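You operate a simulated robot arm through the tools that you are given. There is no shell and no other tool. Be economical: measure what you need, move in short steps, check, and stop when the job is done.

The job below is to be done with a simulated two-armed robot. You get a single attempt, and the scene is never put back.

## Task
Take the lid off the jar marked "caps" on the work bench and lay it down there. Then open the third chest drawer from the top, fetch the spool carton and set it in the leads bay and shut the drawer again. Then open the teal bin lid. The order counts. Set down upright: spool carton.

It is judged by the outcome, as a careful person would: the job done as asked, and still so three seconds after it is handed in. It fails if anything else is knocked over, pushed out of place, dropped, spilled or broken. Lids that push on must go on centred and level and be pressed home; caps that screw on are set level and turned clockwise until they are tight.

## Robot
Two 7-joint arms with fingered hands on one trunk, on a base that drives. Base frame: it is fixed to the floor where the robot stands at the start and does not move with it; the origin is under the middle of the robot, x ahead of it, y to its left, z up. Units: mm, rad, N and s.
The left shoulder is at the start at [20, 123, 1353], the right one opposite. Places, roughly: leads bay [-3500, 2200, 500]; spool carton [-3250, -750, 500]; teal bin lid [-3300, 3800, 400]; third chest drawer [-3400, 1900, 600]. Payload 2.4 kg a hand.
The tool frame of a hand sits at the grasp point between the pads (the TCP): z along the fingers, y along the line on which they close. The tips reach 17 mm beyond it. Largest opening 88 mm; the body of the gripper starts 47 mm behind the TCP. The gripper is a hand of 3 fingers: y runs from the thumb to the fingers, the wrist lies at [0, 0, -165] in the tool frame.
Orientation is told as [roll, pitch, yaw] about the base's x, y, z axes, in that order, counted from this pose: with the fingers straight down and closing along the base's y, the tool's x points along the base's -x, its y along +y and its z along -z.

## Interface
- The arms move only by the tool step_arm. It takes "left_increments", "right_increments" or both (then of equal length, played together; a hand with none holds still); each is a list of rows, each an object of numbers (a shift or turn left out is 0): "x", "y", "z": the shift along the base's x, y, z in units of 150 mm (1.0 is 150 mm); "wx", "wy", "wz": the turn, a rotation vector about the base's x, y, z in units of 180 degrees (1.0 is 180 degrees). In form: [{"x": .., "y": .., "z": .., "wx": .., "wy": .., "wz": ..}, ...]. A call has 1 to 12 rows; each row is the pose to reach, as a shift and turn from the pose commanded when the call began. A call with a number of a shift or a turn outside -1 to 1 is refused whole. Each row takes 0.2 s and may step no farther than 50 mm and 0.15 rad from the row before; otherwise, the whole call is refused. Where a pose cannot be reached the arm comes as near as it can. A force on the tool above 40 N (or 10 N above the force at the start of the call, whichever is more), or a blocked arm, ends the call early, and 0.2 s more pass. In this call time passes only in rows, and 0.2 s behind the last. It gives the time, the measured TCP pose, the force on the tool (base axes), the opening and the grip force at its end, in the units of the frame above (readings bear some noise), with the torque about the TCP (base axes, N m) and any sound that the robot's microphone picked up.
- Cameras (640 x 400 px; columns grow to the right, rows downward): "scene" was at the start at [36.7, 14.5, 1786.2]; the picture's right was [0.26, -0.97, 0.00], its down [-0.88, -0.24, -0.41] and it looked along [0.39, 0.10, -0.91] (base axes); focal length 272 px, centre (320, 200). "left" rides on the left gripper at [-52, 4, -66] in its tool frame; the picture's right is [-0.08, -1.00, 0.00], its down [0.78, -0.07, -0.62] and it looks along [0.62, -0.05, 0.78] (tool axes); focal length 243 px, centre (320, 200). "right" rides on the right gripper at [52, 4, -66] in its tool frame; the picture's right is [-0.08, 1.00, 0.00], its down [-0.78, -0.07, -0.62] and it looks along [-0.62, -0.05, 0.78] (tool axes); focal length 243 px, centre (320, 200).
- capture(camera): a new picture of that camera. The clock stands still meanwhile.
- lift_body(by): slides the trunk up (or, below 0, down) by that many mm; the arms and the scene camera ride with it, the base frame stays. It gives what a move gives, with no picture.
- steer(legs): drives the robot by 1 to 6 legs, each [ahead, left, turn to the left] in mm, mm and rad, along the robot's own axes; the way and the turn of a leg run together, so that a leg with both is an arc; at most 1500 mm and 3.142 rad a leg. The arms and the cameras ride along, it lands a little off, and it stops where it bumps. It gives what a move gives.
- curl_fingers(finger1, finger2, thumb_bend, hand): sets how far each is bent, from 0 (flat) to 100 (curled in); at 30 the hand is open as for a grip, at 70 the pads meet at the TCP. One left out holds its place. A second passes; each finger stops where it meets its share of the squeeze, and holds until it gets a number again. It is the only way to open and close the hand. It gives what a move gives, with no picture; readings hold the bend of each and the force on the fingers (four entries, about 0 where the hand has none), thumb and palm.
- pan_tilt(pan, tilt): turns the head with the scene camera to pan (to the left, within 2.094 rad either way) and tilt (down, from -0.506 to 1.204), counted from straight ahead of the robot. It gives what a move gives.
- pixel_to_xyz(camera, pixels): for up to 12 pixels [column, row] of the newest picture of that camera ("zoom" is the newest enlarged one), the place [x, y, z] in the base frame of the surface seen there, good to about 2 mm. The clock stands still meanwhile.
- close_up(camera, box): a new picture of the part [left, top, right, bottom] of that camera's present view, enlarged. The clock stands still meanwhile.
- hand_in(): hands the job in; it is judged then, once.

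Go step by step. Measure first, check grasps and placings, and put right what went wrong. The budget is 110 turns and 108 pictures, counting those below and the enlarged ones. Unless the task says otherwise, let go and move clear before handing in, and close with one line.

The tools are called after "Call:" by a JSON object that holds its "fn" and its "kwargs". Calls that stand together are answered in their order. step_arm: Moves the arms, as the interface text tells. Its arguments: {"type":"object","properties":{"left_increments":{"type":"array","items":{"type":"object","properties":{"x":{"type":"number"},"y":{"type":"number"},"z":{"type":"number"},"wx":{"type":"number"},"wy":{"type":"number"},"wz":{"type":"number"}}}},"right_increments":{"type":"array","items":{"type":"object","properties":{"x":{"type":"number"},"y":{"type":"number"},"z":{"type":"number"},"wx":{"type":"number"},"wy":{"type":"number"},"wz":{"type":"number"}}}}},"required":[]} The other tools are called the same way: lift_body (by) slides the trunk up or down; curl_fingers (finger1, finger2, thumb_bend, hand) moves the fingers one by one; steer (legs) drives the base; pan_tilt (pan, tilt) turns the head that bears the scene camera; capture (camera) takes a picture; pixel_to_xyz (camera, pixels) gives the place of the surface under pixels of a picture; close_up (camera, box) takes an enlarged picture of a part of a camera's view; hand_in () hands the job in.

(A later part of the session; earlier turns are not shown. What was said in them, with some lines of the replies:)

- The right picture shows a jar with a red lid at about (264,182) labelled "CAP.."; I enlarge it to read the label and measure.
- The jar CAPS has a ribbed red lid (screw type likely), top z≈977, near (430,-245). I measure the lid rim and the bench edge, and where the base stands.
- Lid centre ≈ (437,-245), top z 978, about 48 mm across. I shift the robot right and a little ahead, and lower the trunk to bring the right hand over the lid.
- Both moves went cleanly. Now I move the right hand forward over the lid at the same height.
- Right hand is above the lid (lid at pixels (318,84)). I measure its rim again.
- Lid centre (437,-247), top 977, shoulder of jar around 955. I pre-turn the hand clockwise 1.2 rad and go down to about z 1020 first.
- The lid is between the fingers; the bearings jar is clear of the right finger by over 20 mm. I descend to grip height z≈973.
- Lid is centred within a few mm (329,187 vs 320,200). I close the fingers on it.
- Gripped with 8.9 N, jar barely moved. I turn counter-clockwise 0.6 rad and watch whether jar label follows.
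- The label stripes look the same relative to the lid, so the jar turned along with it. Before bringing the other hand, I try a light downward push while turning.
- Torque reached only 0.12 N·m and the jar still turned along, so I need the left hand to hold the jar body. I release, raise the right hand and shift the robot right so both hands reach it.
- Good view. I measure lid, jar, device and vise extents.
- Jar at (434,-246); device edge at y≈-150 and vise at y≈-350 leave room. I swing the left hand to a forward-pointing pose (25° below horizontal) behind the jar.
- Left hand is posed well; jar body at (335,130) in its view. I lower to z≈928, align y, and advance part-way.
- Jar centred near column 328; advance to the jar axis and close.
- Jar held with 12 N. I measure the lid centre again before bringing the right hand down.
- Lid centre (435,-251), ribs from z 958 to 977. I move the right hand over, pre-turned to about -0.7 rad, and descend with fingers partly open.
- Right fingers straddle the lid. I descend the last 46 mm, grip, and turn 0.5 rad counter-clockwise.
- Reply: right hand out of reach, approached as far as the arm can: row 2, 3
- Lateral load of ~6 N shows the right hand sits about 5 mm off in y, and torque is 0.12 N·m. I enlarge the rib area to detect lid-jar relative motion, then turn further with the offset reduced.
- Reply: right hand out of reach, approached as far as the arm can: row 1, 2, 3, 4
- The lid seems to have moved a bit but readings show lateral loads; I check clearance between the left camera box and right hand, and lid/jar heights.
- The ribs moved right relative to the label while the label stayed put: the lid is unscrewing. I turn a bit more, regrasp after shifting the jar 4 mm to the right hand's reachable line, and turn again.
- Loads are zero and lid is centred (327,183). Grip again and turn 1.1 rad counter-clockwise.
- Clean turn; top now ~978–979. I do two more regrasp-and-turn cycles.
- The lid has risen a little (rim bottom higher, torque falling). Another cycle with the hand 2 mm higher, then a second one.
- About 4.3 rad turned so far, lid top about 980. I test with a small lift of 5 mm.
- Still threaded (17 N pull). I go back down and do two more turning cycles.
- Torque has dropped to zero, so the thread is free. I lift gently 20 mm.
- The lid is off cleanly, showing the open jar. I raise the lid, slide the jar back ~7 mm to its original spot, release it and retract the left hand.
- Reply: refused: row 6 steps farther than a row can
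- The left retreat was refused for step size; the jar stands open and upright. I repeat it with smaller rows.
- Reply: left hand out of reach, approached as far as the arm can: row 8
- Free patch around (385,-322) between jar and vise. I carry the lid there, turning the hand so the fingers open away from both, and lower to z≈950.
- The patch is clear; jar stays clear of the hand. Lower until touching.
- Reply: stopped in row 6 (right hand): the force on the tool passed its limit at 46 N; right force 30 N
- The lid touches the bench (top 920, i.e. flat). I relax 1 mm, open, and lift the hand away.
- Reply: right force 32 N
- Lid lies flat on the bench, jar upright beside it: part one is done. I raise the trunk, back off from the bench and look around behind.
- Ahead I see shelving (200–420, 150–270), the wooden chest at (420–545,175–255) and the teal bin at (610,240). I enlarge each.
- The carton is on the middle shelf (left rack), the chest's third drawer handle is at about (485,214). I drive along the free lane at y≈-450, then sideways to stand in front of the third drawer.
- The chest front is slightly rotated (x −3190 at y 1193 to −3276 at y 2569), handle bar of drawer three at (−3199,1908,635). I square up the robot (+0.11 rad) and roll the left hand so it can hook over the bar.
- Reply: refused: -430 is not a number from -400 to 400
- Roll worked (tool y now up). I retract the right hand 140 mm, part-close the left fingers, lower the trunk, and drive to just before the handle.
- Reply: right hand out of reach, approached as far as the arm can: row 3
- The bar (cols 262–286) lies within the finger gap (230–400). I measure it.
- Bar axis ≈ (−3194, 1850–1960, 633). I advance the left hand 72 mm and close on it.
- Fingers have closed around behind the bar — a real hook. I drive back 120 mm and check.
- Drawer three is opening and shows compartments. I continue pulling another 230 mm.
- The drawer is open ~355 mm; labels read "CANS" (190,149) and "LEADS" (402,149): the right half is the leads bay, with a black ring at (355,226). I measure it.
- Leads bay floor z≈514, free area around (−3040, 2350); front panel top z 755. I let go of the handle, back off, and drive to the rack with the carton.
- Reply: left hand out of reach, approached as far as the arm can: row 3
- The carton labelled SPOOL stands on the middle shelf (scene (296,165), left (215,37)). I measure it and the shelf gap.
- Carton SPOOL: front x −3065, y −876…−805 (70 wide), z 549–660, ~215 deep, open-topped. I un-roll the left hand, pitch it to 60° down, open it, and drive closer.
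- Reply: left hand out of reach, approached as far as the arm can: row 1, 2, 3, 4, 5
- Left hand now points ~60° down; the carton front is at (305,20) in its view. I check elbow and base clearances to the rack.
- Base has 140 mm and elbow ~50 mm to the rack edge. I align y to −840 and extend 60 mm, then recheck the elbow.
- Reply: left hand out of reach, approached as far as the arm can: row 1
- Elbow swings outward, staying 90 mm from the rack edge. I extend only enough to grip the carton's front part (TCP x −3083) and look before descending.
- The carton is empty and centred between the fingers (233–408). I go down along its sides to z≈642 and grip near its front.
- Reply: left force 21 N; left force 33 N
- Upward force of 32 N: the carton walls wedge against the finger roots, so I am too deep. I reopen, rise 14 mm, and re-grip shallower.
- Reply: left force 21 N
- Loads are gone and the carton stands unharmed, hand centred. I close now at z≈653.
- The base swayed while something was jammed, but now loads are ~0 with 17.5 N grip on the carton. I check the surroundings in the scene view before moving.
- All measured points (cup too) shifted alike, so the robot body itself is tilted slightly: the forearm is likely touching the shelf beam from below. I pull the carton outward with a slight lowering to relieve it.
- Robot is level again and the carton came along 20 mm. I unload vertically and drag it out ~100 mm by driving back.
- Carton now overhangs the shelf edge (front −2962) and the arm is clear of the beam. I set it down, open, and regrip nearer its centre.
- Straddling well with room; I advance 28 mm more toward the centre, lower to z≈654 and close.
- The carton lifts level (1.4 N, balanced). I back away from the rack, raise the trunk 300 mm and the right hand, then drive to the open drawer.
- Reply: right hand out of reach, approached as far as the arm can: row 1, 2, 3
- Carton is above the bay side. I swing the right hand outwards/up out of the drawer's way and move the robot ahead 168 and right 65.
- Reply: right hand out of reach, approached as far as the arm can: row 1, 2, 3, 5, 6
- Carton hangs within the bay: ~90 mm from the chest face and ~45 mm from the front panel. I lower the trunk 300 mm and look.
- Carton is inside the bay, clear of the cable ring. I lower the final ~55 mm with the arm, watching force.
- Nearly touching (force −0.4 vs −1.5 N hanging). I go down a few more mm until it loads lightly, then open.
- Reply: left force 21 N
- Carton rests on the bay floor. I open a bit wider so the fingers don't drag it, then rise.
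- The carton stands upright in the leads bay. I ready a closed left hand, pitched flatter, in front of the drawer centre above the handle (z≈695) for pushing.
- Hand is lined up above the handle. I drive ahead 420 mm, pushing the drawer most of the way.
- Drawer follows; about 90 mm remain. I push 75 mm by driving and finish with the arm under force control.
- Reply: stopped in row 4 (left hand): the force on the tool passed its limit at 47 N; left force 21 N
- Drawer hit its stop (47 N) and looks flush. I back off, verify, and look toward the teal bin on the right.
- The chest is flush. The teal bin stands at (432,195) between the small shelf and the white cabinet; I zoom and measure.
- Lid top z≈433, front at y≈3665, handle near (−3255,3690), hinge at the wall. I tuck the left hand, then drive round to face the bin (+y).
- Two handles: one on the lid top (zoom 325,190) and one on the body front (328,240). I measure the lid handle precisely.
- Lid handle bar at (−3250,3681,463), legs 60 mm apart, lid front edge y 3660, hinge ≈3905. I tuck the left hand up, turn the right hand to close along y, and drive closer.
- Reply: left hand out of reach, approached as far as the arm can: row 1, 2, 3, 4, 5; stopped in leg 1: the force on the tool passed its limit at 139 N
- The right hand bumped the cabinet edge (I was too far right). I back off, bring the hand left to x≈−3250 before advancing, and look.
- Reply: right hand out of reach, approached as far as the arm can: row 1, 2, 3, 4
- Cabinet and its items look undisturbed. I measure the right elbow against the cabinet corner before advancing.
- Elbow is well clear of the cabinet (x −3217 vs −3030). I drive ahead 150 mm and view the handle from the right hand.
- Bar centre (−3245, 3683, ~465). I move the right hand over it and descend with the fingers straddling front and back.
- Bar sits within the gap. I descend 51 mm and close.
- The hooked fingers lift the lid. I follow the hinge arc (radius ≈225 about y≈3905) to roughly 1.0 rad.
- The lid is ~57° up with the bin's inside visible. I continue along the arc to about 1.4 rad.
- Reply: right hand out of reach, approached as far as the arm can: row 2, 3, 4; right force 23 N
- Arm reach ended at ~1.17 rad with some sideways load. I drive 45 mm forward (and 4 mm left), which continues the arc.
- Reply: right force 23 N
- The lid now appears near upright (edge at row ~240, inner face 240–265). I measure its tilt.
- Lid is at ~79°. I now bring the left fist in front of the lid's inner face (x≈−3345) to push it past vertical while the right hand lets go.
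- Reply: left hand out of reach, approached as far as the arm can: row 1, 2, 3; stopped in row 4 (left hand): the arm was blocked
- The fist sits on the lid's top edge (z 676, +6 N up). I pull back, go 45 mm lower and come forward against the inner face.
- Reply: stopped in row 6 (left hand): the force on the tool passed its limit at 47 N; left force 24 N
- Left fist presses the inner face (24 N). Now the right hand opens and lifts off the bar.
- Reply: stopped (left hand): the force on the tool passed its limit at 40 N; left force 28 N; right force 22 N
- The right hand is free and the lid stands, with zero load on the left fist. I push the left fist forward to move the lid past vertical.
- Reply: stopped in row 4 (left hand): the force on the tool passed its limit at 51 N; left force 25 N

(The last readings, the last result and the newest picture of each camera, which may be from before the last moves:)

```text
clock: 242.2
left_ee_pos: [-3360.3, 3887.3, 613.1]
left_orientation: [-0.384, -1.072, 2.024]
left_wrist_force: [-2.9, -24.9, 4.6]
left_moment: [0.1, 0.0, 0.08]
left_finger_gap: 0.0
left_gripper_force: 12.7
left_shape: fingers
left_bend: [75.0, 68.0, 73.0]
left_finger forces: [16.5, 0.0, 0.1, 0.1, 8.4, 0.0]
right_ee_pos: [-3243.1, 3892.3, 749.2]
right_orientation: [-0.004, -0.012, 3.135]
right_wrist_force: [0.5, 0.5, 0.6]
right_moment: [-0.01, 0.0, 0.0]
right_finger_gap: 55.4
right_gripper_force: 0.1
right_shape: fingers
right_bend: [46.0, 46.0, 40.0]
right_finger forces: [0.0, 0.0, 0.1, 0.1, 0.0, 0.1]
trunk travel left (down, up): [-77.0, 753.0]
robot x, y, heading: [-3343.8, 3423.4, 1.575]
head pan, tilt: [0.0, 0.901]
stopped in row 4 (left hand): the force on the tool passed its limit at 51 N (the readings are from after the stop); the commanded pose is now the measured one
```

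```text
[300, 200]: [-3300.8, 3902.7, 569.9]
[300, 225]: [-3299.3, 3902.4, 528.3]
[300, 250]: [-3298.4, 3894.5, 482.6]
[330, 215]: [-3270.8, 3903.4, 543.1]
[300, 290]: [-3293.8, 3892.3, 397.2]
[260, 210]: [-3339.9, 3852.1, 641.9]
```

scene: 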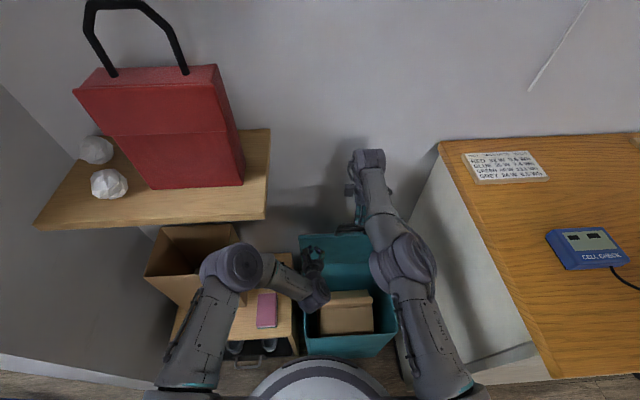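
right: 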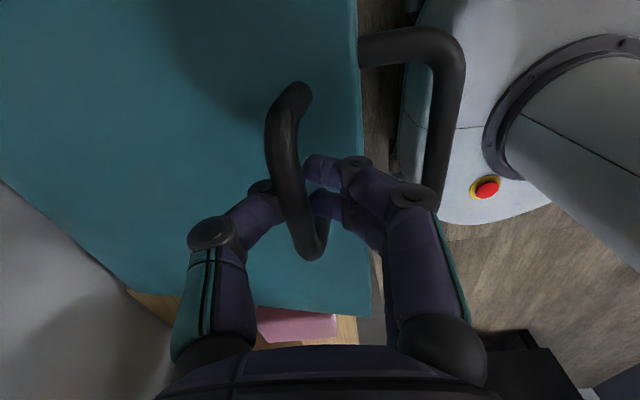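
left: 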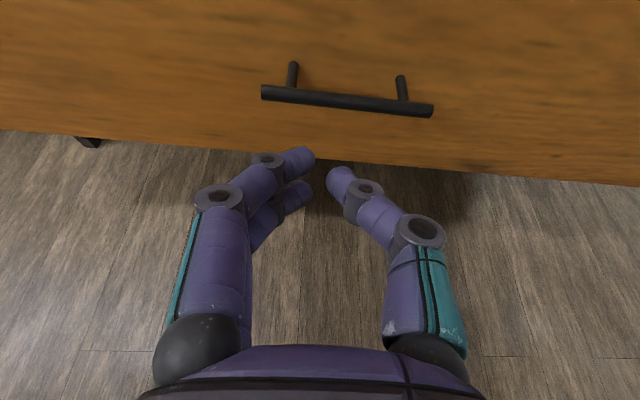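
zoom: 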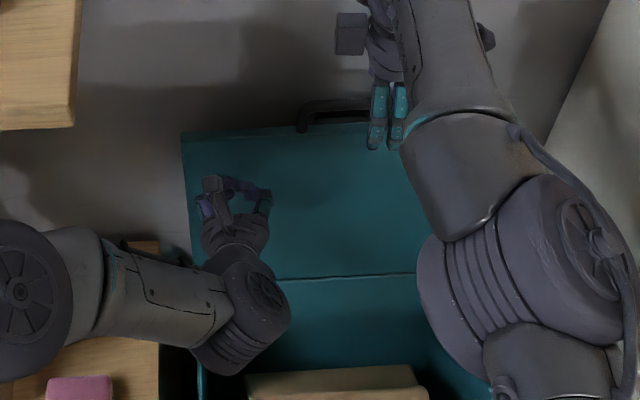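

The lid now leans past vertical (y 3894 at z 482, 3903 at z 570) and met its stop. I withdraw the left fist and lift the right hand clear, then check that it stays.

Call:
{"fn": "step_arm", "kwargs": {"left_increments": [{"y": -0.15}, {"y": -0.4}, {"y": -0.7}, {"y": -0.9, "z": 0.15}, {"y": -1.0, "z": 0.4}], "right_increments": [{"z": 0.15}, {"z": 0.3}, {"z": 0.3, "y": -0.25}, {"z": 0.3, "y": -0.5}, {"z": 0.3, "y": -0.75}]}}

Call:
{"fn": "steer", "kwargs": {"legs": [[-250, 0, 0]]}}

Call:
{"fn": "capture", "kwargs": {"camera": "scene"}}

```text
clock: 243.4
left_ee_pos: [-3362.2, 3738.8, 672.9]
left_orientation: [-0.383, -1.073, 2.025]
left_wrist_force: [-0.6, 0.2, -0.7]
left_moment: [0.02, 0.0, 0.0]
left_finger_gap: 1.8
left_gripper_force: 0.1
left_shape: fingers
left_bend: [68.0, 68.0, 68.0]
left_finger forces: [0.0, 0.1, 0.0, 0.0, 0.0, 0.1]
right_ee_pos: [-3244.5, 3781.5, 791.8]
right_orientation: [-0.005, -0.009, 3.139]
right_wrist_force: [-0.4, 0.4, 0.2]
right_moment: [-0.01, 0.05, -0.03]
right_finger_gap: 55.5
right_gripper_force: 0.1
right_shape: fingers
right_bend: [46.0, 46.0, 40.0]
right_finger forces: [0.1, 0.0, 0.1, 0.0, 0.1, 0.0]
right hand out of reach, approached as far as the arm can: row 1, 2
trunk travel left (down, up): [-77.0, 753.0]
robot x, y, heading: [-3343.1, 3418.8, 1.572]
head pan, tilt: [0.0, 0.901]
```

```text
clock: 245.2
left_ee_pos: [-3360.0, 3486.1, 672.3]
left_orientation: [-0.385, -1.073, 2.028]
left_wrist_force: [0.7, -0.3, 0.6]
left_moment: [-0.01, 0.0, 0.01]
left_finger_gap: 1.7
left_gripper_force: 0.1
left_shape: fingers
left_bend: [68.0, 68.0, 68.0]
left_finger forces: [0.0, 0.0, 0.1, 0.0, 0.1, 0.0]
right_ee_pos: [-3245.8, 3527.9, 791.5]
right_orientation: [-0.002, -0.012, 3.134]
right_wrist_force: [-0.4, -0.4, 0.6]
right_moment: [0.0, -0.01, -0.01]
right_finger_gap: 55.4
right_gripper_force: 0.1
right_shape: fingers
right_bend: [46.0, 46.0, 40.0]
right_finger forces: [0.0, 0.1, 0.0, 0.0, 0.0, 0.0]
trunk travel left (down, up): [-77.0, 753.0]
robot x, y, heading: [-3345.1, 3163.5, 1.572]
head pan, tilt: [0.0, 0.901]
```

```text
3 pictures are left
```

scene: 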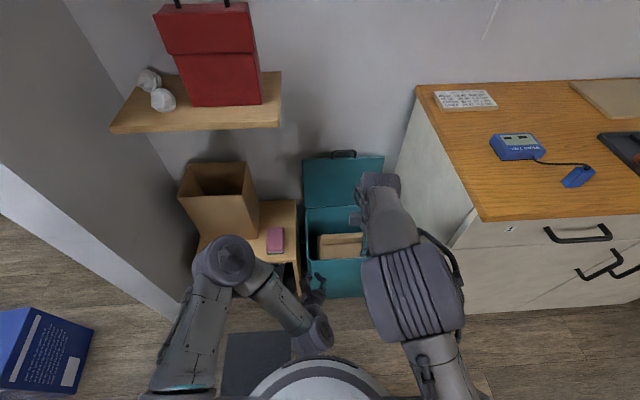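

The lid stays open by itself, both hands are clear, and nothing around the bin has moved. The chest drawer was last seen flush, and the carton was upright in the leads bay before I shut it, so I'm handing in.

Call:
{"fn": "hand_in", "kwargs": {}}

```text
The job is handed in.
```

The job is done in the order asked: the "caps" lid is off and lying on the bench, the spool carton is upright in the leads bay with the third drawer shut, and the teal bin lid is standing open. On the way to the bin, the right hand bumped the edge of the white cabinet (139 N); the cabinet and the things on it looked unmoved in later pictures.
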